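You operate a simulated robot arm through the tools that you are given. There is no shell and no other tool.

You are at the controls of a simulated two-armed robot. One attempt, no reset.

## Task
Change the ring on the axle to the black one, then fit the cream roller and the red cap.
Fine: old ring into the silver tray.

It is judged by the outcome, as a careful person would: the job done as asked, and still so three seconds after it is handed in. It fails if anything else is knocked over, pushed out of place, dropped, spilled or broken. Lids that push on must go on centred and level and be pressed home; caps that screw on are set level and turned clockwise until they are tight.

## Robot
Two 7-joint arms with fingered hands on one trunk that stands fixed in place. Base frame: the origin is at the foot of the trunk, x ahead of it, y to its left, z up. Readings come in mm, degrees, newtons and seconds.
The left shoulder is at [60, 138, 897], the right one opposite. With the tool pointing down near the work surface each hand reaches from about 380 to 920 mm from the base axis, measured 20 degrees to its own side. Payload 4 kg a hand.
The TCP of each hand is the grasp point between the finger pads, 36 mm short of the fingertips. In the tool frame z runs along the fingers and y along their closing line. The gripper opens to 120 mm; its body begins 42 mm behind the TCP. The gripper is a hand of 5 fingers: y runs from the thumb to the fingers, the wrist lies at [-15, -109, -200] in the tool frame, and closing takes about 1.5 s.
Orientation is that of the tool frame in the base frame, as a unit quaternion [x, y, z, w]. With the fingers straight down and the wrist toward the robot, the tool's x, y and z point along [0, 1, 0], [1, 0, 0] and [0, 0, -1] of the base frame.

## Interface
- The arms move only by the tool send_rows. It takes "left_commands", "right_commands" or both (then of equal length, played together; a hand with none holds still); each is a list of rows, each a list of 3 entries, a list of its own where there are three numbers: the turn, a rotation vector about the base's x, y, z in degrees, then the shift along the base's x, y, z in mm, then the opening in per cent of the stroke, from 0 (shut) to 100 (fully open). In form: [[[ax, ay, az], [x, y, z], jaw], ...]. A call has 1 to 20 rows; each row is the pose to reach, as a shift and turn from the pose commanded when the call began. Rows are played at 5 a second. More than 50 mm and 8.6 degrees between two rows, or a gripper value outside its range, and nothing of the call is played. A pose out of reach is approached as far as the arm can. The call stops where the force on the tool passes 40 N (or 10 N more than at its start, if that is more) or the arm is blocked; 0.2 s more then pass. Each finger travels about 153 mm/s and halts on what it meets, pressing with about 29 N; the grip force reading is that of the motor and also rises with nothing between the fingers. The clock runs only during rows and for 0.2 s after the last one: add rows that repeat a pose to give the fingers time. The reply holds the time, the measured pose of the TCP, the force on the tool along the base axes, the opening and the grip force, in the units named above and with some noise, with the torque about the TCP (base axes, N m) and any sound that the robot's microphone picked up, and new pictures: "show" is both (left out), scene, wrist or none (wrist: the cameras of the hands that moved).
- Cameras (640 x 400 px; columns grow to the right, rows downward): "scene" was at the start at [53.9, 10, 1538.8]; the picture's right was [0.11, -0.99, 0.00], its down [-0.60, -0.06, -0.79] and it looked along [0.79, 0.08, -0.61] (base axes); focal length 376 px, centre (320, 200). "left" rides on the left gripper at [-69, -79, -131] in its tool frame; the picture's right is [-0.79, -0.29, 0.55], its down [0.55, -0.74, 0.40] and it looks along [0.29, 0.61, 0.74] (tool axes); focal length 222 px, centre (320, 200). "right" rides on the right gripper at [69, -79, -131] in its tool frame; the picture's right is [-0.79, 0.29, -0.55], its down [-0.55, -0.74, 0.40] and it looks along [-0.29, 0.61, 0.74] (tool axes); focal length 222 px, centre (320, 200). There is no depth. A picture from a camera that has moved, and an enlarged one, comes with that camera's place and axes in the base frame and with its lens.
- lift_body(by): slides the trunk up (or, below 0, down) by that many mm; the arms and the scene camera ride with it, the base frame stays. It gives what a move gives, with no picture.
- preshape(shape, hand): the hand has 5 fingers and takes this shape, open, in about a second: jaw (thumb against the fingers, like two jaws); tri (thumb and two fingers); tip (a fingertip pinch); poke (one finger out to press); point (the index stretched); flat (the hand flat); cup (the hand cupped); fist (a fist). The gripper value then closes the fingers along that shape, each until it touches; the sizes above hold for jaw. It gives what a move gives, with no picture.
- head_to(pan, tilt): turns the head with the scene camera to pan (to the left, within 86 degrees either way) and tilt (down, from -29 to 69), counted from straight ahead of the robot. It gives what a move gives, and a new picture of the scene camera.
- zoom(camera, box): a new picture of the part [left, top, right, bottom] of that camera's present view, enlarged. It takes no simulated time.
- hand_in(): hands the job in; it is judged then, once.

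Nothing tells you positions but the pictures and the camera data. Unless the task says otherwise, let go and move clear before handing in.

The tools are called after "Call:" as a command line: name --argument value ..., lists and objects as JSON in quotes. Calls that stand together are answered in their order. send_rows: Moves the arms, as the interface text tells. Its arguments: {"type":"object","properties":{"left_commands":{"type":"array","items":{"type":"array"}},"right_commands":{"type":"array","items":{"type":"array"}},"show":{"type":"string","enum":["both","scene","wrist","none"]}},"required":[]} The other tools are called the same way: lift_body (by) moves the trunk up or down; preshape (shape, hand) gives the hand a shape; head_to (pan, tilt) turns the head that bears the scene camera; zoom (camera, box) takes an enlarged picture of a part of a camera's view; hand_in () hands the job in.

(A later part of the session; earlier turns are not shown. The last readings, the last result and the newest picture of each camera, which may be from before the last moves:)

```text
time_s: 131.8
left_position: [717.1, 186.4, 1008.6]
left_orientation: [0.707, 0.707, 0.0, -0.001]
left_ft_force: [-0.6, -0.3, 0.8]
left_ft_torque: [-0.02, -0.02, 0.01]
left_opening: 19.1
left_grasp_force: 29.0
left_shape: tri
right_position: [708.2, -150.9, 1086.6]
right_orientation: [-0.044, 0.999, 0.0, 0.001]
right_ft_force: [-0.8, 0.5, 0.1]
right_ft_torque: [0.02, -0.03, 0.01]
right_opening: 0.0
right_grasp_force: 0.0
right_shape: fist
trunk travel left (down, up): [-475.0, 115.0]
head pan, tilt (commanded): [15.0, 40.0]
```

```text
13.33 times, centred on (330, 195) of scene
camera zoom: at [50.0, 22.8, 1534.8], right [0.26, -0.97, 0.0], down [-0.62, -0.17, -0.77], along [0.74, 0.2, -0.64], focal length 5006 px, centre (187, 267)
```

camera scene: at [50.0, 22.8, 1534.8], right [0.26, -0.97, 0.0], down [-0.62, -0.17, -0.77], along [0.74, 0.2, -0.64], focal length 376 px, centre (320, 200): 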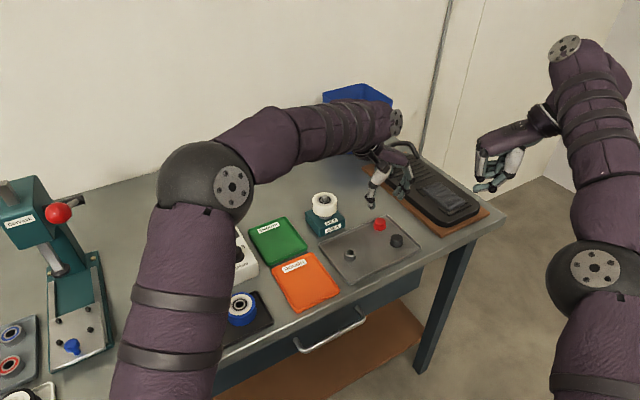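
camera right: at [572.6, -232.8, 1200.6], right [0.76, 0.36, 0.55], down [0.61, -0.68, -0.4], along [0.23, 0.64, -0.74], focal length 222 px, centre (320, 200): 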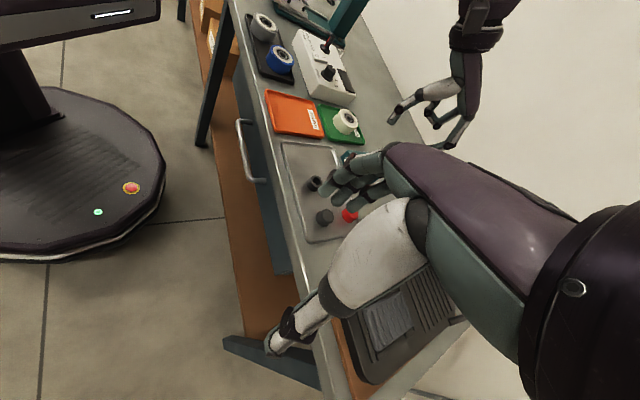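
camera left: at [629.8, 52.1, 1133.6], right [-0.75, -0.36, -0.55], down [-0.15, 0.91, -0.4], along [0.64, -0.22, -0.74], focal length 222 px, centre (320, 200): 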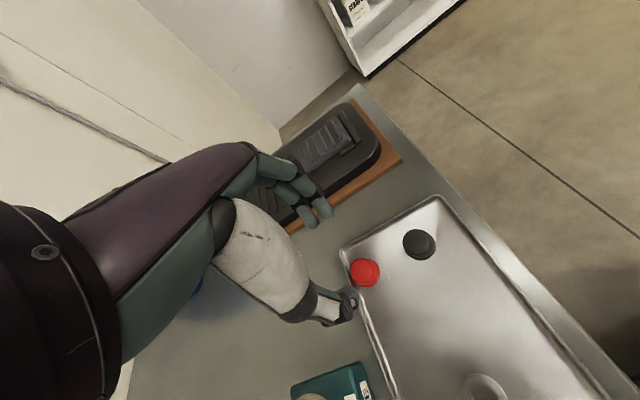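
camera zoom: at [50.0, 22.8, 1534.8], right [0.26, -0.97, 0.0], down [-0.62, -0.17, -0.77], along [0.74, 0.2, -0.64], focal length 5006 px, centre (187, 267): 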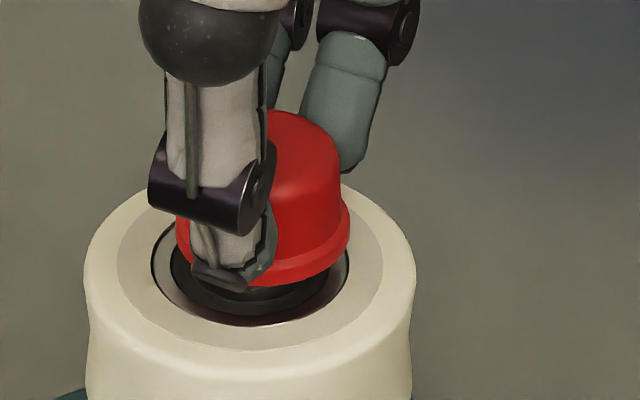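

The arm's fine positioning wanders by about 1 mm. I'll lower here and compare the stop depth with the earlier one, to learn whether it's a hard seat or an edge catching.

Call:
send_rows --left_commands '[[[0, 0, 0], [0, 0, -1], 10], [[0, 0, 0], [0, 0, -2], 10], [[0, 0, 0], [0, 0, -3], 10], [[0, 0, 0], [0, 0, -4], 10], [[0, 0, 0], [0, 0, -5], 10]]' --show "none"

Call:
zoom --camera "right" --box '[333, 105, 369, 141]'

Call:
zoom --camera "scene" --box '[315, 180, 345, 210]'

```text
time_s: 133.0
left_position: [717.5, 186.4, 1003.8]
left_orientation: [0.708, 0.707, 0.0, 0.0]
left_ft_force: [-0.6, 1.3, 3.6]
left_ft_torque: [0.06, -0.03, -0.02]
left_opening: 19.4
left_grasp_force: 29.0
left_shape: tri
right_position: [708.1, -150.8, 1088.0]
right_orientation: [-0.044, 0.999, -0.001, 0.001]
right_ft_force: [0.9, -0.3, -0.1]
right_ft_torque: [0.0, -0.05, -0.03]
right_opening: 0.2
right_grasp_force: 0.1
right_shape: fist
trunk travel left (down, up): [-475.0, 115.0]
head pan, tilt (commanded): [15.0, 40.0]
```

```text
11.11 times, centred on (351, 123) of right
camera zoom: at [647.3, -235.7, 1218.1], right [0.76, 0.36, 0.55], down [0.61, -0.68, -0.4], along [0.23, 0.64, -0.74], focal length 2468 px, centre (-24, 1056)
```

zoom: 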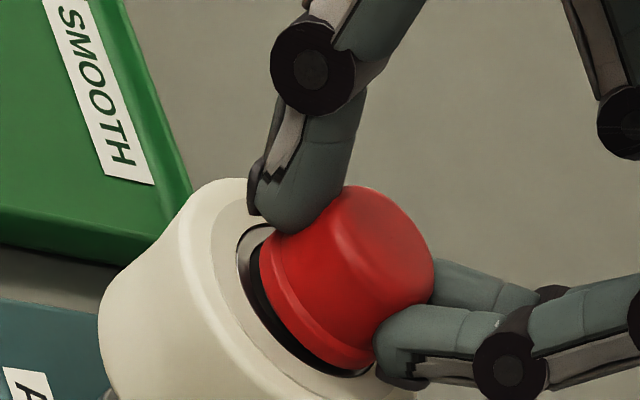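

```text
13.33 times, centred on (330, 195) of scene
camera zoom: at [49.8, 22.9, 1534.9], right [0.26, -0.97, 0.0], down [-0.62, -0.17, -0.77], along [0.74, 0.2, -0.64], focal length 5006 px, centre (187, 267)
```

zoom: 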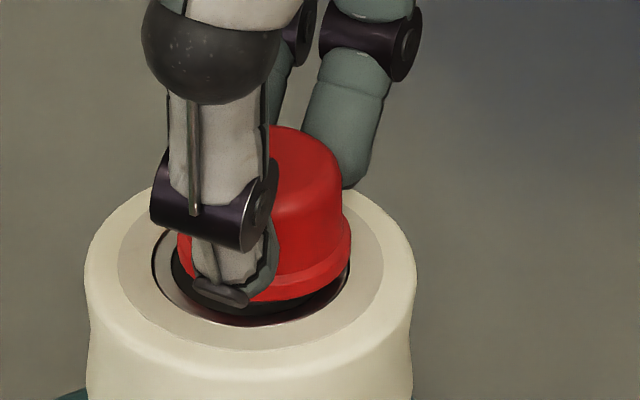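

The stop depth is the same as before, and the cap is about 1.25 mm off in y. I'll keep light downward pressure and nudge it toward centre to see if it drops further.

Call:
send_rows --left_commands '[[[0, 0, 0], [0, 0.3, -0.5], 10], [[0, 0, 0], [0, 0.6, -1], 10], [[0, 0, 0], [0, 0.9, -1], 10], [[0, 0, 0], [0, 1.2, -1], 10], [[0, 0, 0], [0, 1.2, -1], 10]]' --show "none"

Call:
zoom --camera "right" --box '[333, 105, 369, 141]'

Call:
zoom --camera "scene" --box '[315, 180, 345, 210]'

```text
time_s: 134.2
left_position: [717.2, 186.6, 1004.3]
left_orientation: [0.707, 0.707, 0.0, 0.002]
left_ft_force: [2.2, -0.1, 16.3]
left_ft_torque: [0.06, -0.11, 0.0]
left_opening: 20.1
left_grasp_force: 29.2
left_shape: tri
right_position: [707.8, -151.1, 1087.7]
right_orientation: [-0.043, 0.999, -0.001, 0.0]
right_ft_force: [-0.4, 0.1, -0.5]
right_ft_torque: [-0.01, 0.01, -0.02]
right_opening: 0.0
right_grasp_force: 0.0
right_shape: fist
trunk travel left (down, up): [-475.0, 115.0]
head pan, tilt (commanded): [15.0, 40.0]
```

```text
11.11 times, centred on (351, 123) of right
camera zoom: at [646.5, -236.1, 1218.5], right [0.76, 0.36, 0.55], down [0.61, -0.68, -0.4], along [0.23, 0.64, -0.74], focal length 2468 px, centre (-24, 1056)
```

zoom: 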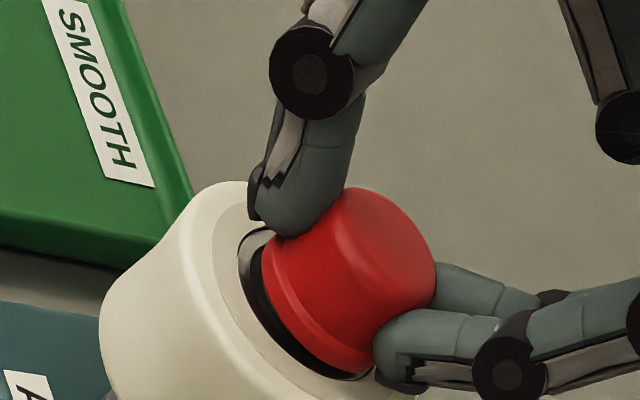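

```text
13.33 times, centred on (330, 195) of scene
camera zoom: at [48.7, 22.5, 1535.0], right [0.26, -0.97, 0.0], down [-0.62, -0.17, -0.77], along [0.74, 0.2, -0.64], focal length 5006 px, centre (187, 267)
```

zoom: 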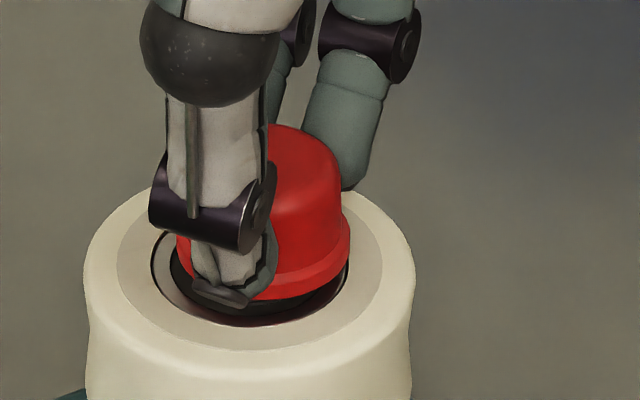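

Friction holds it while it's loaded. I'll unload, re-centre in free air, verify, and then lower straight down.

Call:
send_rows --left_commands '[[[0, 0, 0], [0, -1.2, 2.5], 10], [[0, 0, 0], [0, -0.6, 3.5], 10], [[0, 0, 0], [0, -0.3, 3.5], 10], [[0, 0, 0], [0, -0.3, 3.5], 10]]' --show "none"

Call:
zoom --camera "right" --box '[333, 105, 369, 141]'

Call:
zoom --camera "scene" --box '[315, 180, 345, 210]'

```text
time_s: 135.2
left_position: [716.2, 186.2, 1004.9]
left_orientation: [0.707, 0.707, -0.002, -0.002]
left_ft_force: [5.1, -0.7, -0.1]
left_ft_torque: [-0.01, -0.25, 0.03]
left_opening: 19.8
left_grasp_force: 28.6
left_shape: tri
right_position: [710.1, -150.5, 1087.1]
right_orientation: [-0.044, 0.999, 0.0, 0.0]
right_ft_force: [0.0, 0.0, 0.5]
right_ft_torque: [0.0, 0.02, -0.03]
right_opening: 0.1
right_grasp_force: 0.0
right_shape: fist
trunk travel left (down, up): [-475.0, 115.0]
head pan, tilt (commanded): [15.0, 40.0]
```

```text
11.11 times, centred on (351, 123) of right
camera zoom: at [648.0, -235.9, 1217.5], right [0.76, 0.36, 0.55], down [0.61, -0.68, -0.4], along [0.23, 0.64, -0.74], focal length 2468 px, centre (-24, 1056)
```

zoom: 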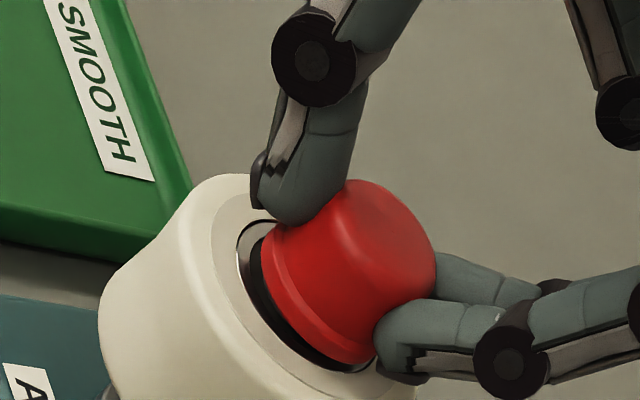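

```text
13.33 times, centred on (330, 195) of scene
camera zoom: at [50.7, 22.8, 1534.7], right [0.26, -0.97, 0.0], down [-0.62, -0.17, -0.77], along [0.74, 0.2, -0.64], focal length 5006 px, centre (187, 267)
```

zoom: 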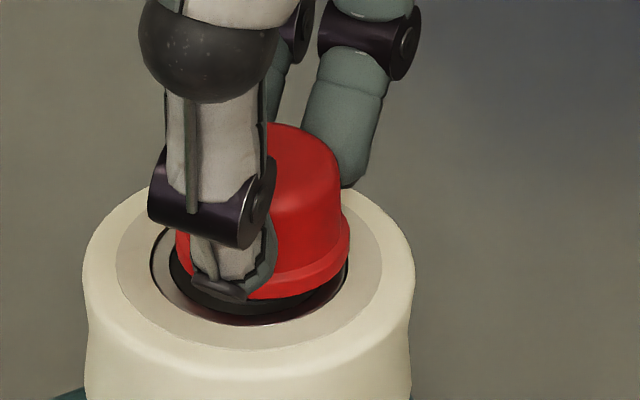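

Interesting — the cap now seems to resist lifting. I'll pull up gently a bit more to see whether it has latched.

Call:
send_rows --left_commands '[[[0, 0, 0], [0, 0, 1], 10], [[0, 0, 0], [0, 0, 2], 10], [[0, 0, 0], [0, 0, 2], 10]]' --show "none"

Call:
zoom --camera "right" --box '[333, 105, 369, 141]'

Call:
zoom --camera "scene" --box '[315, 180, 345, 210]'

```text
time_s: 136.0
left_position: [718.6, 188.7, 1010.5]
left_orientation: [0.706, 0.708, 0.001, 0.0]
left_ft_force: [-0.7, 0.7, 0.5]
left_ft_torque: [-0.02, 0.01, 0.01]
left_opening: 19.2
left_grasp_force: 29.0
left_shape: tri
right_position: [709.1, -150.7, 1087.9]
right_orientation: [-0.044, 0.999, 0.0, 0.0]
right_ft_force: [0.1, -0.2, -0.3]
right_ft_torque: [0.02, -0.04, 0.03]
right_opening: 0.0
right_grasp_force: 0.0
right_shape: fist
trunk travel left (down, up): [-475.0, 115.0]
head pan, tilt (commanded): [15.0, 40.0]
```

```text
11.11 times, centred on (351, 123) of right
camera zoom: at [647.3, -235.7, 1218.2], right [0.76, 0.36, 0.55], down [0.61, -0.68, -0.4], along [0.23, 0.64, -0.74], focal length 2468 px, centre (-24, 1056)
```

zoom: 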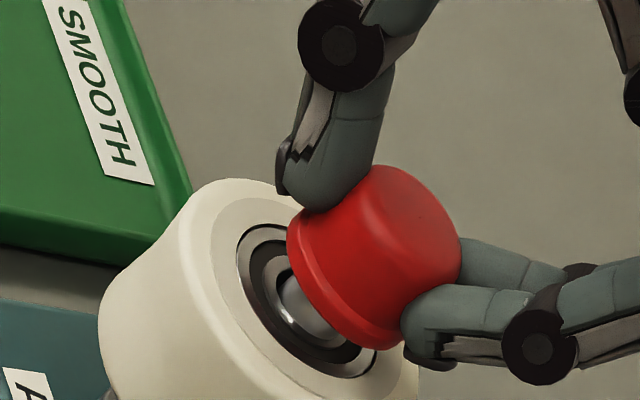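

```text
13.33 times, centred on (330, 195) of scene
camera zoom: at [49.8, 22.8, 1535.0], right [0.26, -0.97, 0.0], down [-0.62, -0.17, -0.77], along [0.74, 0.2, -0.64], focal length 5006 px, centre (187, 267)
```

zoom: 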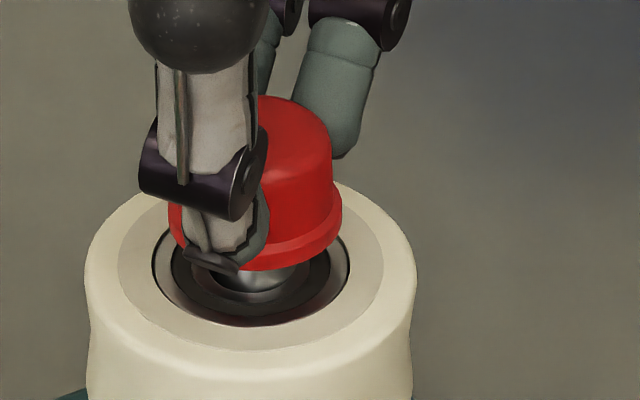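

The cap came up again, so it was only held by side friction and is not latched. I'll zoom in to measure the shaft and cap in the same view for a precise centring.

Call:
zoom --camera "right" --box '[340, 112, 364, 136]'

Call:
zoom --camera "scene" --box '[318, 184, 342, 208]'

Call:
zoom --camera "left" --box '[310, 220, 390, 290]'

```text
16.00 times, centred on (352, 124) of right
camera zoom: at [647.3, -235.7, 1218.2], right [0.76, 0.36, 0.55], down [0.61, -0.68, -0.4], along [0.23, 0.64, -0.74], focal length 3554 px, centre (-192, 1416)
```

zoom: 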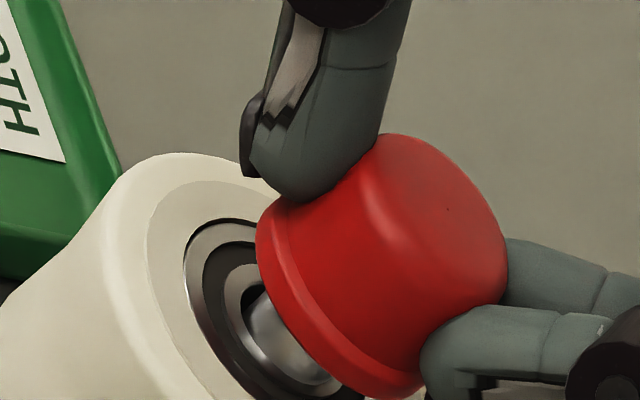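

```text
16.00 times, centred on (330, 196) of scene
camera zoom: at [49.8, 22.8, 1535.0], right [0.26, -0.97, 0.0], down [-0.62, -0.17, -0.77], along [0.74, 0.2, -0.64], focal length 6008 px, centre (160, 264)
```

zoom: 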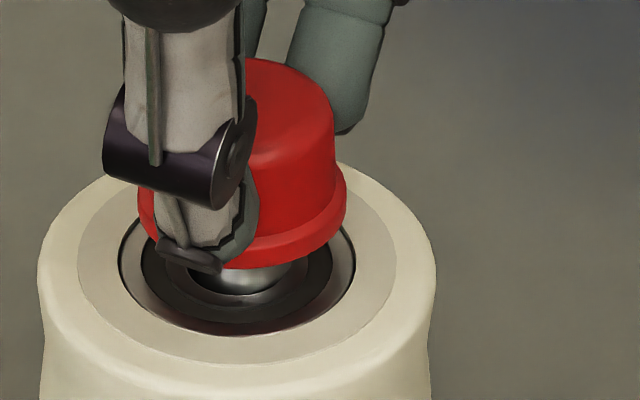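

```text
5.71 times, centred on (350, 255) of left
camera zoom: at [638.4, 118.6, 1140.5], right [-0.29, -0.79, -0.55], down [-0.74, 0.55, -0.4], along [0.61, 0.29, -0.74], focal length 1269 px, centre (149, -114)
```

zoom: 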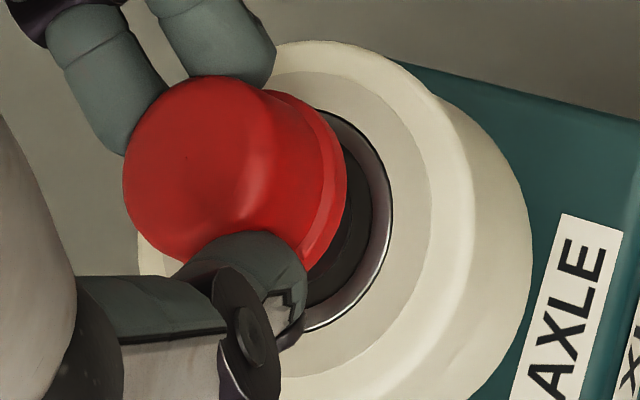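

The cap is about +0.75 mm off in x and fine in y. I'll shift x −0.7 and lower again, checking the outcome.

Call:
send_rows --left_commands '[[[0, 0, 0], [-0.7, 0, 0], 10], [[0, 0, 0], [-0.7, 0, -1], 10], [[0, 0, 0], [-0.7, 0, -2], 10], [[0, 0, 0], [-0.7, 0, -3], 10]]' --show "none"

Call:
zoom --camera "right" --box '[338, 112, 366, 140]'

Call:
zoom --camera "scene" --box '[318, 184, 342, 208]'

```text
time_s: 137.0
left_position: [716.9, 186.9, 1005.3]
left_orientation: [0.707, 0.707, -0.001, 0.0]
left_ft_force: [0.0, -0.5, 0.1]
left_ft_torque: [0.02, 0.02, 0.03]
left_opening: 19.2
left_grasp_force: 29.0
left_shape: tri
right_position: [708.3, -151.0, 1087.1]
right_orientation: [-0.044, 0.999, 0.001, 0.001]
right_ft_force: [-1.1, -0.4, -0.9]
right_ft_torque: [-0.01, 0.01, 0.0]
right_opening: 0.0
right_grasp_force: 0.0
right_shape: fist
trunk travel left (down, up): [-475.0, 115.0]
head pan, tilt (commanded): [15.0, 40.0]
```

```text
14.29 times, centred on (352, 126) of right
camera zoom: at [647.5, -235.8, 1217.9], right [0.76, 0.36, 0.55], down [0.61, -0.68, -0.4], along [0.23, 0.64, -0.74], focal length 3173 px, centre (-137, 1257)
```

zoom: 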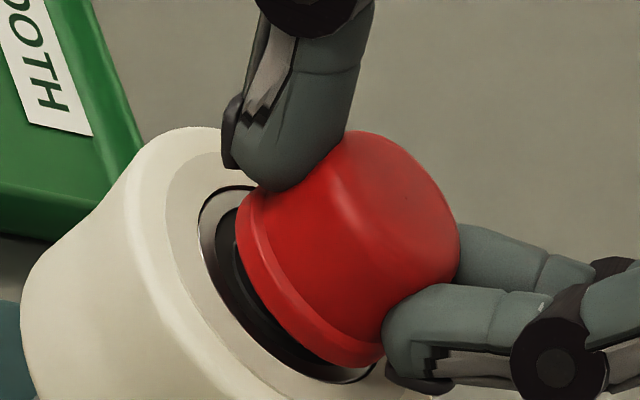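

```text
16.00 times, centred on (330, 196) of scene
camera zoom: at [50.1, 22.8, 1534.8], right [0.26, -0.97, 0.0], down [-0.62, -0.17, -0.77], along [0.74, 0.2, -0.64], focal length 6008 px, centre (160, 264)
```

zoom: 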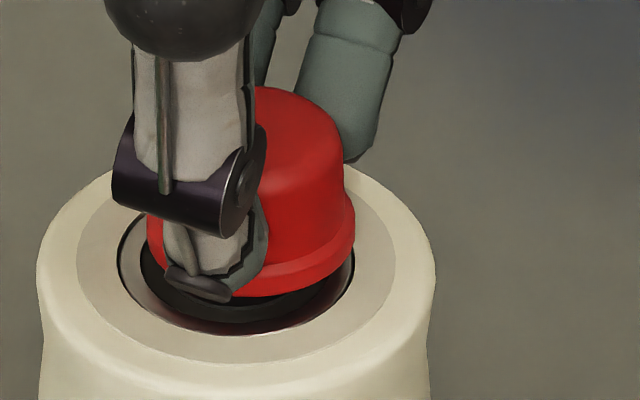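

x is now centred. y is 1 mm off, so I'll correct +0.9 at this height and check.

Call:
send_rows --left_commands '[[[0, 0, 0], [0, 0.4, 0], 10], [[0, 0, 0], [0, 0.9, 0], 10], [[0, 0, 0], [0, 0.9, 0], 10]]' --show "none"

Call:
zoom --camera "right" --box '[338, 112, 366, 140]'

Call:
zoom --camera "scene" --box '[318, 184, 342, 208]'

```text
time_s: 137.8
left_position: [716.6, 188.6, 1005.1]
left_orientation: [0.708, 0.707, -0.001, -0.001]
left_ft_force: [1.1, 0.1, -0.1]
left_ft_torque: [-0.01, -0.01, 0.0]
left_opening: 18.9
left_grasp_force: 29.1
left_shape: tri
right_position: [709.4, -150.6, 1087.2]
right_orientation: [-0.044, 0.999, -0.001, 0.0]
right_ft_force: [0.4, 0.0, -0.1]
right_ft_torque: [-0.01, 0.03, 0.01]
right_opening: 0.2
right_grasp_force: 0.0
right_shape: fist
trunk travel left (down, up): [-475.0, 115.0]
head pan, tilt (commanded): [15.0, 40.0]
```

```text
14.29 times, centred on (352, 126) of right
camera zoom: at [647.5, -235.8, 1217.9], right [0.76, 0.36, 0.55], down [0.61, -0.68, -0.4], along [0.23, 0.64, -0.74], focal length 3173 px, centre (-137, 1257)
```

zoom: 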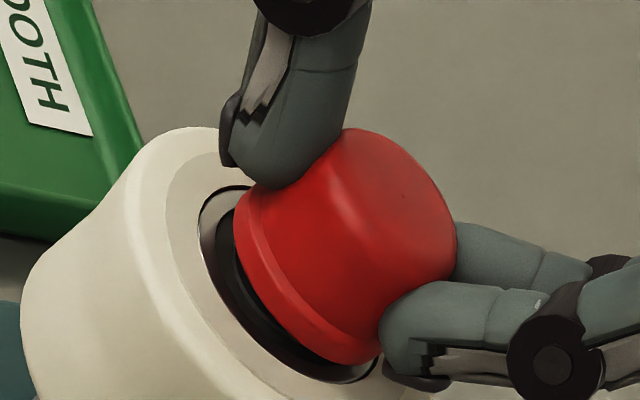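

```text
16.00 times, centred on (330, 196) of scene
camera zoom: at [50.0, 22.8, 1534.8], right [0.26, -0.97, 0.0], down [-0.62, -0.17, -0.77], along [0.74, 0.2, -0.64], focal length 6008 px, centre (160, 264)
```

zoom: 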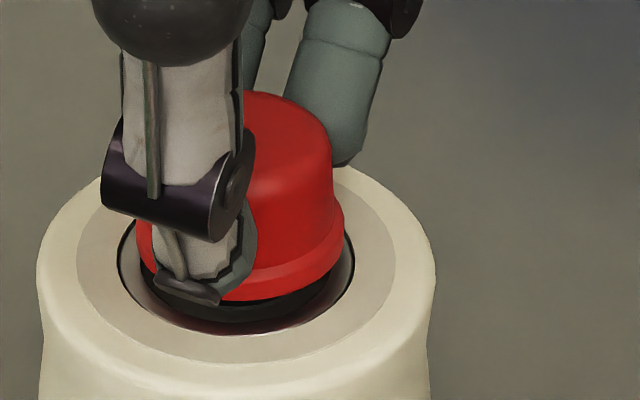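

Offset is now about 0.6 mm. I'll nudge (+0.15, −0.3) and press down.

Call:
send_rows --left_commands '[[[0, 0, 0], [0.15, -0.3, -0.7], 10], [[0, 0, 0], [0.15, -0.3, -1.5], 10], [[0, 0, 0], [0.15, -0.3, -2.5], 10], [[0, 0, 0], [0.15, -0.3, -3.5], 10], [[0, 0, 0], [0.15, -0.3, -4.5], 10]]' --show "none"

Call:
zoom --camera "right" --box '[338, 112, 366, 140]'

Call:
zoom --camera "scene" --box '[318, 184, 342, 208]'

```text
time_s: 139.0
left_position: [716.9, 187.8, 1003.9]
left_orientation: [0.707, 0.707, 0.002, 0.002]
left_ft_force: [4.5, 3.4, 21.0]
left_ft_torque: [0.14, -0.16, 0.03]
left_opening: 20.2
left_grasp_force: 29.1
left_shape: tri
right_position: [708.2, -153.0, 1086.3]
right_orientation: [-0.044, 0.999, -0.001, 0.0]
right_ft_force: [0.3, -0.3, -1.1]
right_ft_torque: [0.01, 0.01, -0.01]
right_opening: 0.2
right_grasp_force: 0.0
right_shape: fist
trunk travel left (down, up): [-475.0, 115.0]
head pan, tilt (commanded): [15.0, 40.0]
```

```text
14.29 times, centred on (352, 126) of right
camera zoom: at [646.4, -235.7, 1218.8], right [0.76, 0.36, 0.55], down [0.61, -0.68, -0.4], along [0.23, 0.64, -0.74], focal length 3173 px, centre (-137, 1257)
```

zoom: 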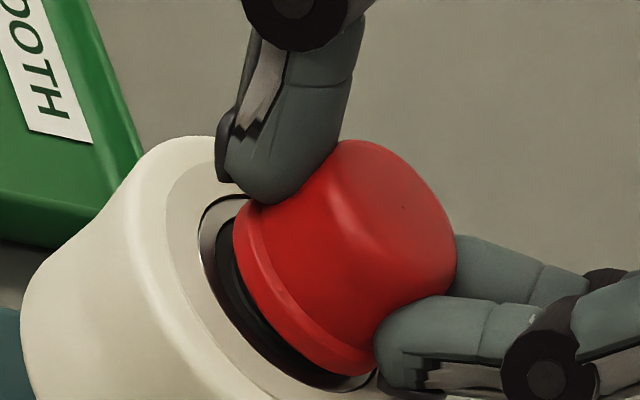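

```text
16.00 times, centred on (330, 196) of scene
camera zoom: at [48.5, 22.7, 1535.1], right [0.26, -0.97, 0.0], down [-0.62, -0.17, -0.77], along [0.74, 0.2, -0.64], focal length 6008 px, centre (160, 264)
```

zoom: 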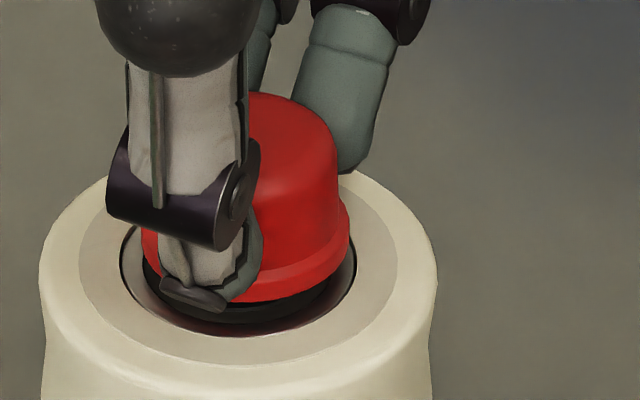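

Useful: this time it stopped about 1.5 mm higher, so the depth depends on lateral position. That means the bore edge is catching on the tip chamfer, and the best centre is a bit toward −y. I'll lift, shift y −1.2, and try again.

Call:
send_rows --left_commands '[[[0, 0, 0], [0, 0, 3], 10], [[0, 0, 0], [0, 0, 5.5], 10], [[0, 0, 0], [0, -0.6, 5.5], 10], [[0, 0, 0], [0, -1.2, 5.5], 10], [[0, 0, 0], [0, -1.2, 5.5], 10]]' --show "none"

Call:
zoom --camera "right" --box '[338, 112, 366, 140]'

Call:
zoom --camera "scene" --box '[318, 184, 342, 208]'

```text
time_s: 140.2
left_position: [716.5, 188.7, 1003.7]
left_orientation: [0.707, 0.707, -0.001, -0.001]
left_ft_force: [2.7, 5.0, 2.6]
left_ft_torque: [0.16, -0.15, 0.06]
left_opening: 19.9
left_grasp_force: 28.7
left_shape: tri
right_position: [709.2, -150.4, 1086.4]
right_orientation: [-0.045, 0.999, 0.0, 0.0]
right_ft_force: [-0.7, 0.3, -0.5]
right_ft_torque: [0.01, 0.03, -0.02]
right_opening: 0.0
right_grasp_force: 0.0
right_shape: fist
trunk travel left (down, up): [-475.0, 115.0]
head pan, tilt (commanded): [15.0, 40.0]
```

```text
14.29 times, centred on (352, 126) of right
camera zoom: at [647.5, -235.3, 1217.9], right [0.76, 0.36, 0.55], down [0.61, -0.68, -0.4], along [0.23, 0.63, -0.74], focal length 3173 px, centre (-137, 1257)
```

zoom: 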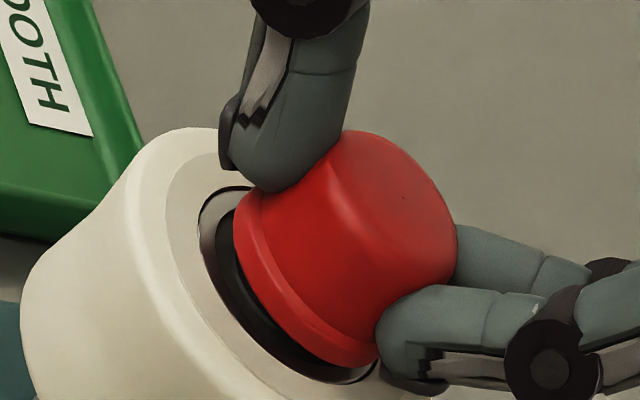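

```text
16.00 times, centred on (330, 196) of scene
camera zoom: at [50.1, 23.3, 1534.8], right [0.26, -0.97, 0.0], down [-0.62, -0.17, -0.77], along [0.74, 0.2, -0.64], focal length 6008 px, centre (160, 264)
```

zoom: 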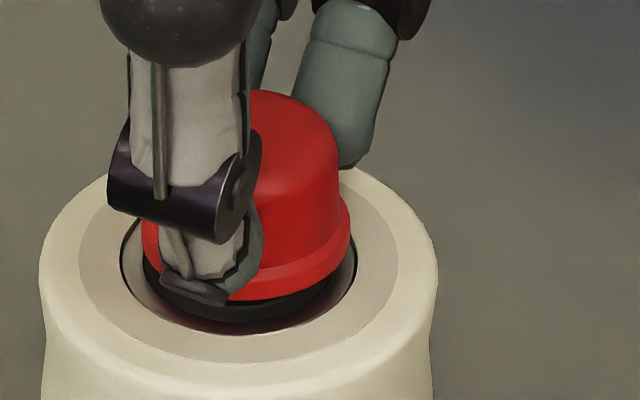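

The cap jams when it's slightly off. Before forcing anything I want to see inside it. I'll lift it off and turn the hand so the right wrist camera can look into its underside.

Call:
send_rows --left_commands '[[[0, 0, 0], [0, 1.2, 2], 10], [[0, 0, 0], [0, 1.2, 6], 10], [[0, 0, 0], [0, 1.2, 15], 10], [[0, 0, 0], [0, 1.2, 35], 10], [[0, 0, 0], [0, 1.2, 65], 10], [[0, 0, 0], [0, 1.2, 95], 10], [[0, 0, 0], [0, 1.2, 95], 10]]' --show "none"

Call:
zoom --camera "right" --box '[310, 60, 430, 150]'

Call:
zoom --camera "scene" --box '[295, 120, 375, 220]'

```text
time_s: 141.8
left_position: [717.0, 188.4, 1099.8]
left_orientation: [0.706, 0.708, -0.001, -0.001]
left_ft_force: [0.0, -0.4, -0.3]
left_ft_torque: [-0.01, 0.0, 0.0]
left_opening: 19.0
left_grasp_force: 28.6
left_shape: tri
right_position: [708.9, -151.3, 1087.0]
right_orientation: [-0.044, 0.999, 0.001, 0.0]
right_ft_force: [-0.2, 0.5, -0.4]
right_ft_torque: [0.04, 0.02, -0.01]
right_opening: 0.2
right_grasp_force: 0.1
right_shape: fist
trunk travel left (down, up): [-475.0, 115.0]
head pan, tilt (commanded): [15.0, 40.0]
```

```text
4.44 times, centred on (370, 105) of right
camera zoom: at [647.6, -235.8, 1217.8], right [0.76, 0.36, 0.55], down [0.61, -0.68, -0.4], along [0.23, 0.64, -0.74], focal length 987 px, centre (98, 622)
```

zoom: 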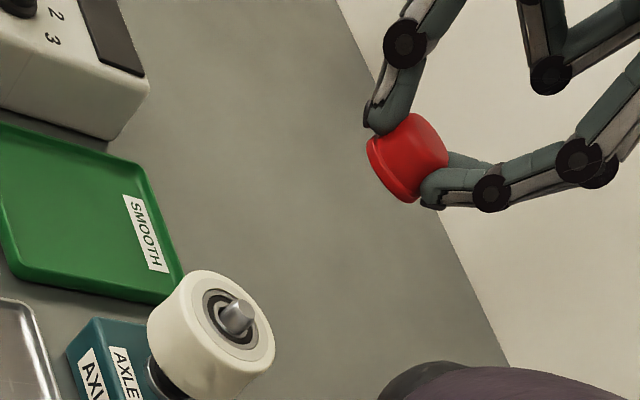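

```text
4.00 times, centred on (335, 170) of scene
camera zoom: at [50.2, 22.8, 1534.8], right [0.26, -0.97, 0.0], down [-0.62, -0.17, -0.77], along [0.74, 0.2, -0.64], focal length 1502 px, centre (260, 320)
```

zoom: 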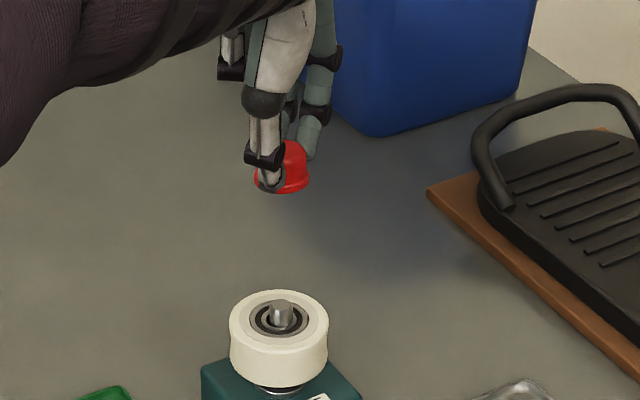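

The cap came off cleanly and the stack is undisturbed. I'll zoom in on the exposed shaft end, then rotate the hand to see the cap's underside.

Call:
zoom --camera "right" --box '[336, 120, 366, 146]'

Call:
zoom --camera "scene" --box '[318, 188, 342, 210]'

Call:
send_rows --left_commands '[[[-8, 0, 0], [-3, -8, 5], 10], [[-16, 0, 0], [-6, -18, 10], 10], [[-24, 0, 0], [-9, -28, 15], 10], [[-32, 0, 0], [-12, -38, 20], 10], [[-40, 0, 0], [-15, -48, 25], 10], [[-48, 0, 0], [-18, -58, 28], 10], [[-56, 0, 0], [-21, -68, 30], 10], [[-64, 0, 0], [-24, -76, 32], 10], [[-72, 0, 0], [-27, -84, 34], 10], [[-72, 0, 0], [-27, -84, 34], 10]]' --show "both"

Call:
zoom --camera "right" --box '[280, 20, 440, 140]'

```text
15.38 times, centred on (351, 133) of right
camera zoom: at [647.6, -235.8, 1217.8], right [0.76, 0.36, 0.55], down [0.61, -0.68, -0.4], along [0.23, 0.64, -0.74], focal length 3417 px, centre (-157, 1231)
```

zoom: 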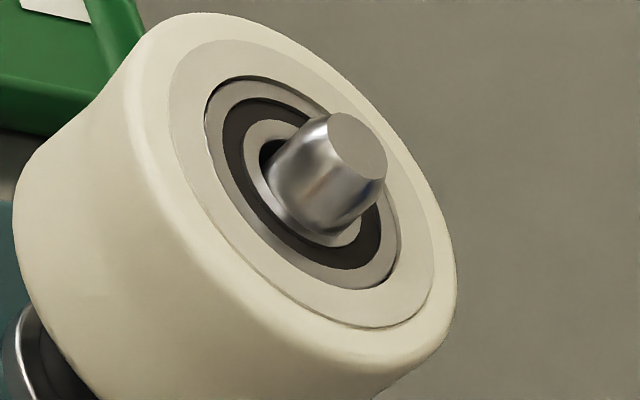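

```text
16.00 times, centred on (330, 199) of scene
camera zoom: at [50.2, 22.8, 1534.8], right [0.26, -0.97, 0.0], down [-0.62, -0.17, -0.77], along [0.74, 0.2, -0.64], focal length 6008 px, centre (160, 216)
```

zoom: 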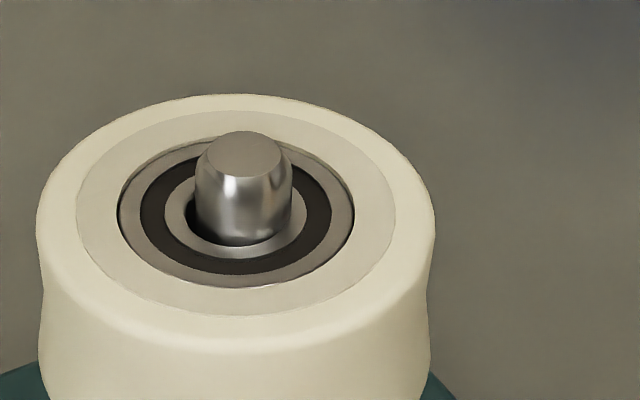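

```text
time_s: 144.0
left_position: [689.4, 103.3, 1135.2]
left_orientation: [0.572, 0.571, -0.416, 0.416]
left_ft_force: [0.4, 1.0, 0.2]
left_ft_torque: [-0.02, -0.02, 0.02]
left_opening: 19.2
left_grasp_force: 29.5
left_shape: tri
right_position: [708.6, -151.5, 1086.6]
right_orientation: [-0.043, 0.999, 0.0, 0.0]
right_ft_force: [0.2, 0.1, -0.4]
right_ft_torque: [-0.01, 0.0, -0.02]
right_opening: 0.0
right_grasp_force: 0.0
right_shape: fist
trunk travel left (down, up): [-475.0, 115.0]
head pan, tilt (commanded): [15.0, 40.0]
camera scene: at [49.9, 22.7, 1534.9], right [0.26, -0.97, 0.0], down [-0.62, -0.17, -0.77], along [0.74, 0.2, -0.64], focal length 376 px, centre (320, 200)
camera left: at [610.4, 206.4, 1241.1], right [-0.29, -0.76, 0.58], down [-0.74, -0.21, -0.64], along [0.61, -0.61, -0.5], focal length 222 px, centre (320, 200)
```

scene: 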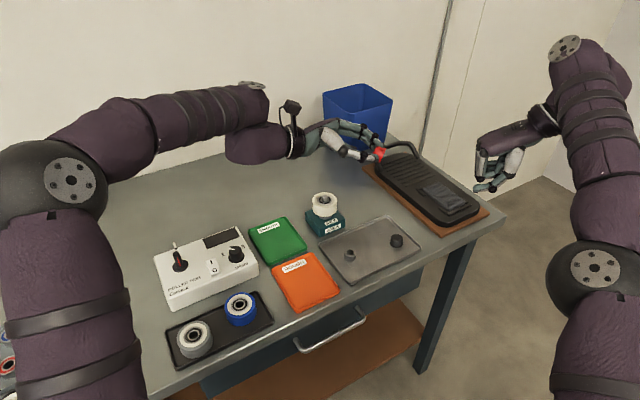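
left: 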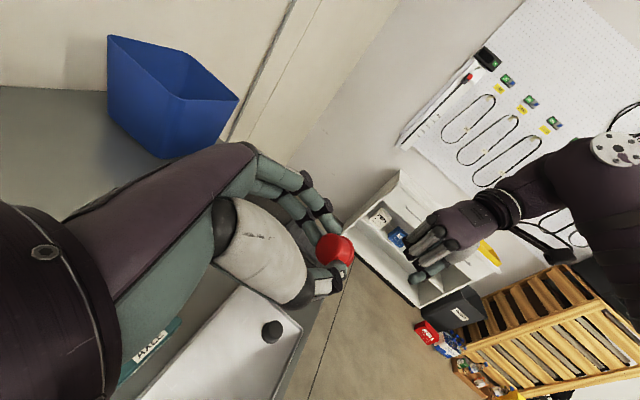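

```text
3.33 times, centred on (360, 80) of right
camera zoom: at [647.4, -235.9, 1217.9], right [0.76, 0.36, 0.55], down [0.61, -0.68, -0.4], along [0.23, 0.64, -0.74], focal length 740 px, centre (187, 600)
```

zoom: 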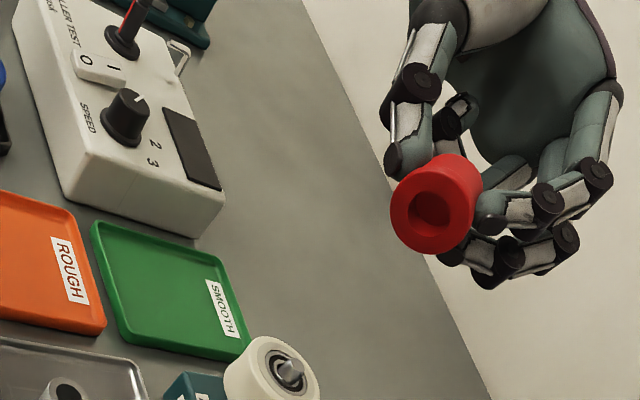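

Now the underside is visible. I'll zoom in on the cap's bore.

Call:
zoom --camera "right" --box '[370, 60, 410, 100]'

Call:
zoom --camera "right" --box '[376, 66, 404, 94]'

```text
10.00 times, centred on (390, 80) of right
camera zoom: at [647.4, -235.9, 1217.9], right [0.76, 0.36, 0.55], down [0.61, -0.68, -0.4], along [0.23, 0.64, -0.74], focal length 2221 px, centre (-380, 1400)
```

zoom: 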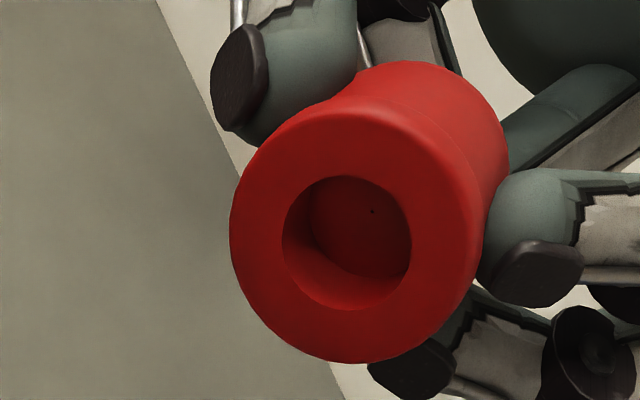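

```text
14.29 times, centred on (390, 80) of right
camera zoom: at [647.4, -235.9, 1217.9], right [0.76, 0.36, 0.55], down [0.61, -0.68, -0.4], along [0.23, 0.64, -0.74], focal length 3173 px, centre (-680, 1914)
```

zoom: 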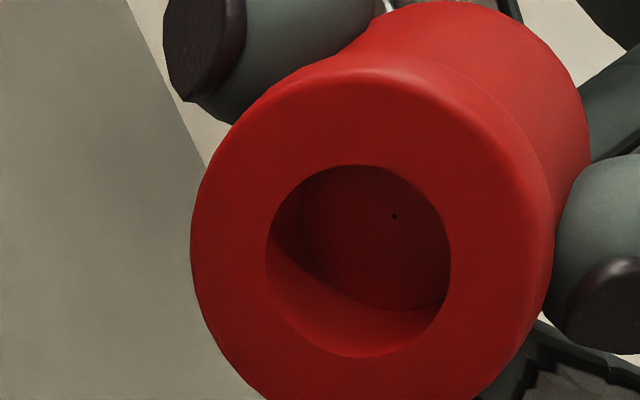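

Now it's clear: the cap has a plain blind bore (about 16 mm wide, roughly 8 mm deep) with a flat ceiling. So the earlier deep stop was the ceiling seated on the shaft end, i.e. fully home. I'll rotate back and refit it the same way: centred, level and pressed.

Call:
send_rows --left_commands '[[[8, 0, 0], [3, 8, -2], 10], [[16, 0, 0], [6, 16, -4], 10], [[24, 0, 0], [9, 26, -6], 10], [[32, 0, 0], [12, 36, -8], 10], [[40, 0, 0], [15, 46, -10], 10], [[48, 0, 0], [18, 56, -14], 10], [[56, 0, 0], [21, 66, -19], 10], [[64, 0, 0], [24, 76, -24], 10], [[72, 0, 0], [27, 84, -34], 10], [[72, 0, 0], [27, 84, -60], 10], [[72, 0, 0], [27, 84, -90], 10], [[72, 0, 0], [27, 84, -106], 10], [[72, 0, 0], [27, 84, -106], 10]]' --show "none"

Call:
zoom --camera "right" --box '[335, 98, 371, 134]'

Call:
zoom --camera "scene" --box '[315, 178, 345, 208]'

```text
time_s: 146.8
left_position: [716.8, 188.6, 1026.9]
left_orientation: [0.707, 0.707, -0.001, -0.001]
left_ft_force: [0.5, -0.5, -0.2]
left_ft_torque: [-0.03, 0.04, -0.01]
left_opening: 19.0
left_grasp_force: 29.3
left_shape: tri
right_position: [708.0, -151.5, 1087.4]
right_orientation: [-0.044, 0.999, 0.0, 0.0]
right_ft_force: [0.0, 0.4, 1.1]
right_ft_torque: [0.01, 0.0, -0.02]
right_opening: 0.0
right_grasp_force: 0.0
right_shape: fist
trunk travel left (down, up): [-475.0, 115.0]
head pan, tilt (commanded): [15.0, 40.0]
```

```text
11.11 times, centred on (353, 116) of right
camera zoom: at [647.4, -235.8, 1218.0], right [0.76, 0.36, 0.55], down [0.61, -0.68, -0.4], along [0.23, 0.64, -0.74], focal length 2468 px, centre (-47, 1133)
```

zoom: 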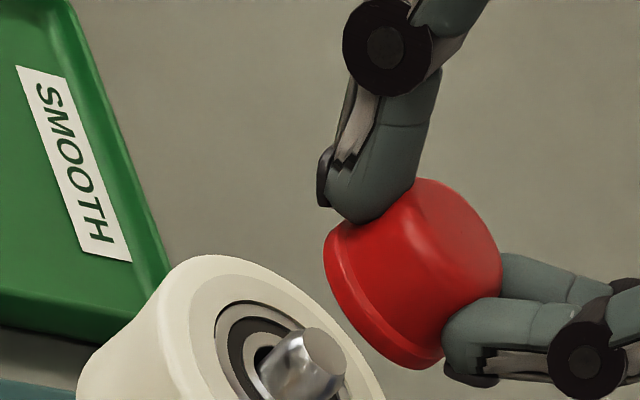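

```text
13.33 times, centred on (330, 193) of scene
camera zoom: at [49.9, 22.8, 1534.8], right [0.26, -0.97, 0.0], down [-0.62, -0.17, -0.77], along [0.74, 0.2, -0.64], focal length 5006 px, centre (187, 293)
```

zoom: 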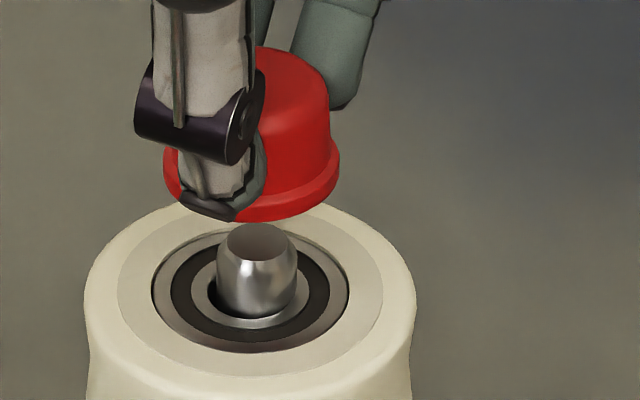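

Back above the shaft, with the cap level in the grip. It's about (+0.9, +1.3) off, so I'll correct and lower to just above the tip.

Call:
send_rows --left_commands '[[[0, 0, 0], [-0.8, -1.2, 0], 10], [[0, 0, 0], [-0.8, -1.2, -4], 10], [[0, 0, 0], [-0.8, -1.2, -8], 10], [[0, 0, 0], [-0.8, -1.2, -10], 10], [[0, 0, 0], [-0.8, -1.2, -10], 10]]' --show "none"

Call:
zoom --camera "right" --box '[335, 102, 371, 138]'

Call:
zoom --camera "scene" --box '[315, 180, 345, 210]'

```text
time_s: 148.0
left_position: [715.9, 188.4, 1019.0]
left_orientation: [0.707, 0.708, 0.0, 0.0]
left_ft_force: [0.3, -0.5, -0.2]
left_ft_torque: [0.0, 0.0, -0.03]
left_opening: 18.9
left_grasp_force: 29.0
left_shape: tri
right_position: [707.9, -150.6, 1086.2]
right_orientation: [-0.044, 0.999, 0.0, 0.001]
right_ft_force: [0.0, -0.3, 0.4]
right_ft_torque: [0.0, 0.01, 0.01]
right_opening: 0.1
right_grasp_force: 0.0
right_shape: fist
trunk travel left (down, up): [-475.0, 115.0]
head pan, tilt (commanded): [15.0, 40.0]
```

```text
11.11 times, centred on (353, 120) of right
camera zoom: at [647.4, -235.8, 1217.9], right [0.76, 0.36, 0.55], down [0.61, -0.68, -0.4], along [0.23, 0.64, -0.74], focal length 2468 px, centre (-47, 1089)
```

zoom: 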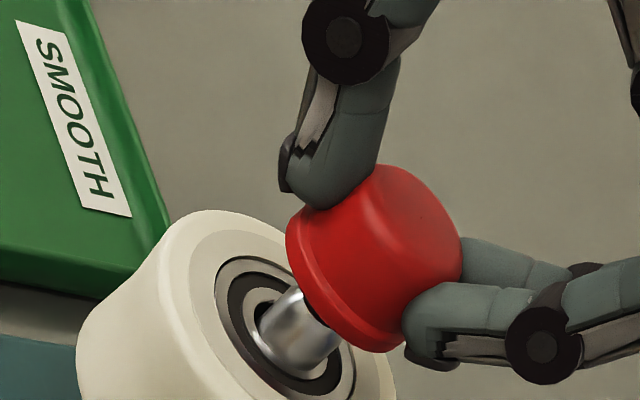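

```text
13.33 times, centred on (330, 195) of scene
camera zoom: at [50.0, 22.8, 1534.8], right [0.26, -0.97, 0.0], down [-0.62, -0.17, -0.77], along [0.74, 0.2, -0.64], focal length 5006 px, centre (187, 267)
```

zoom: 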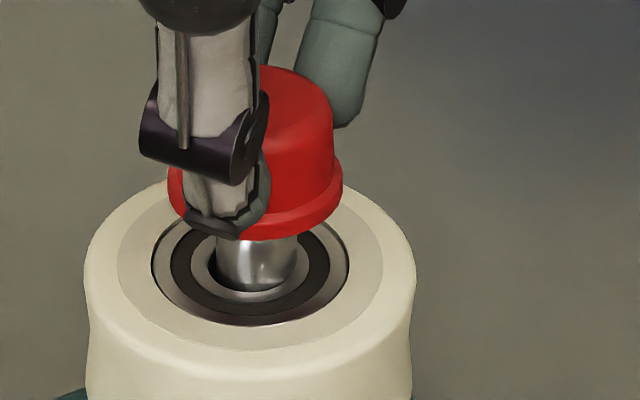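

Centred to within 0.4 mm, which is inside the bore clearance. I'll lower in small steps.

Call:
send_rows --left_commands '[[[0, 0, 0], [0.2, -0.2, -1], 10], [[0, 0, 0], [0.2, -0.2, -2], 10], [[0, 0, 0], [0.2, -0.2, -3], 10], [[0, 0, 0], [0.2, -0.2, -4], 10], [[0, 0, 0], [0.2, -0.2, -5], 10], [[0, 0, 0], [0.2, -0.2, -6], 10]]' --show "none"

Call:
zoom --camera "right" --box '[335, 106, 371, 142]'

Call:
zoom --camera "scene" --box '[315, 180, 345, 210]'

```text
time_s: 149.4
left_position: [715.9, 186.4, 1012.6]
left_orientation: [0.707, 0.708, -0.001, -0.001]
left_ft_force: [0.0, -0.8, -0.3]
left_ft_torque: [0.04, -0.02, 0.03]
left_opening: 19.1
left_grasp_force: 28.6
left_shape: tri
right_position: [709.7, -151.3, 1087.1]
right_orientation: [-0.043, 0.999, 0.0, 0.0]
right_ft_force: [-0.1, 0.0, -0.2]
right_ft_torque: [-0.02, 0.0, 0.0]
right_opening: 0.0
right_grasp_force: 0.0
right_shape: fist
trunk travel left (down, up): [-475.0, 115.0]
head pan, tilt (commanded): [15.0, 40.0]
```

```text
11.11 times, centred on (353, 124) of right
camera zoom: at [647.5, -235.8, 1217.9], right [0.76, 0.36, 0.55], down [0.61, -0.68, -0.4], along [0.23, 0.64, -0.74], focal length 2468 px, centre (-47, 1044)
```

zoom: 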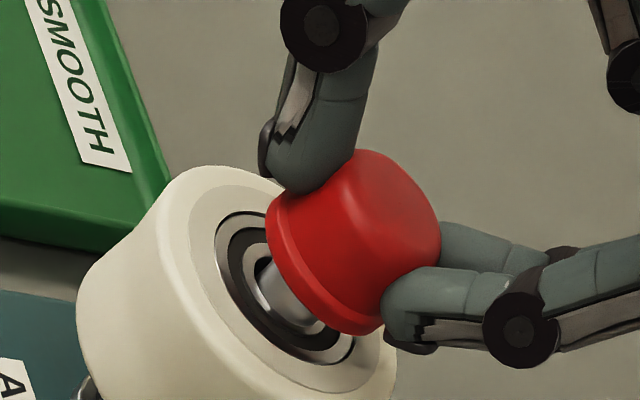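

```text
13.33 times, centred on (330, 195) of scene
camera zoom: at [50.0, 22.8, 1534.8], right [0.26, -0.97, 0.0], down [-0.62, -0.17, -0.77], along [0.74, 0.2, -0.64], focal length 5006 px, centre (187, 267)
```

zoom: 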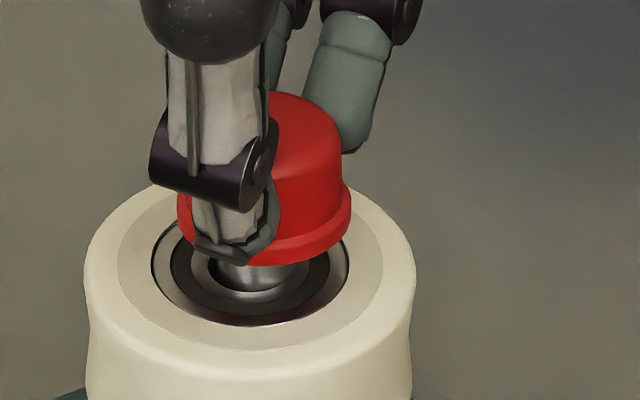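

Call:
send_rows --left_commands '[[[0, 0, 0], [-0.3, 0.4, 0], 10], [[0, 0, 0], [-0.6, 0.8, 0], 10], [[0, 0, 0], [-0.6, 0.8, 0], 10]]' --show "none"

Call:
zoom --camera "right" --box '[335, 106, 371, 142]'

Call:
zoom --camera "scene" --box '[315, 180, 345, 210]'

```text
time_s: 150.2
left_position: [715.7, 187.3, 1012.7]
left_orientation: [0.707, 0.707, 0.0, 0.0]
left_ft_force: [-0.2, 0.0, -0.1]
left_ft_torque: [-0.02, 0.01, -0.02]
left_opening: 19.0
left_grasp_force: 28.8
left_shape: tri
right_position: [709.2, -151.7, 1087.3]
right_orientation: [-0.043, 0.999, 0.0, 0.0]
right_ft_force: [-0.3, -0.5, 0.1]
right_ft_torque: [0.0, 0.01, 0.01]
right_opening: 0.0
right_grasp_force: 0.2
right_shape: fist
trunk travel left (down, up): [-475.0, 115.0]
head pan, tilt (commanded): [15.0, 40.0]
```

```text
11.11 times, centred on (353, 124) of right
camera zoom: at [647.4, -235.8, 1217.9], right [0.76, 0.36, 0.55], down [0.61, -0.68, -0.4], along [0.23, 0.64, -0.74], focal length 2468 px, centre (-47, 1044)
```

zoom: 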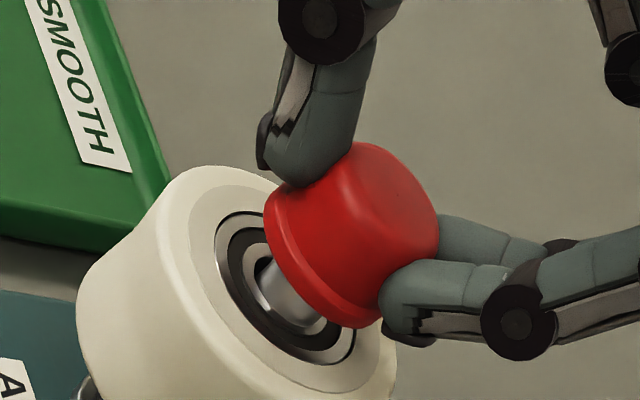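

```text
13.33 times, centred on (330, 195) of scene
camera zoom: at [50.0, 22.8, 1534.8], right [0.26, -0.97, 0.0], down [-0.62, -0.17, -0.77], along [0.74, 0.2, -0.64], focal length 5006 px, centre (187, 267)
```

zoom: 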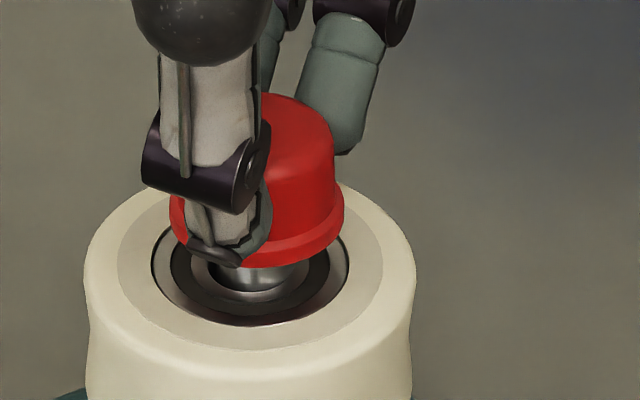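

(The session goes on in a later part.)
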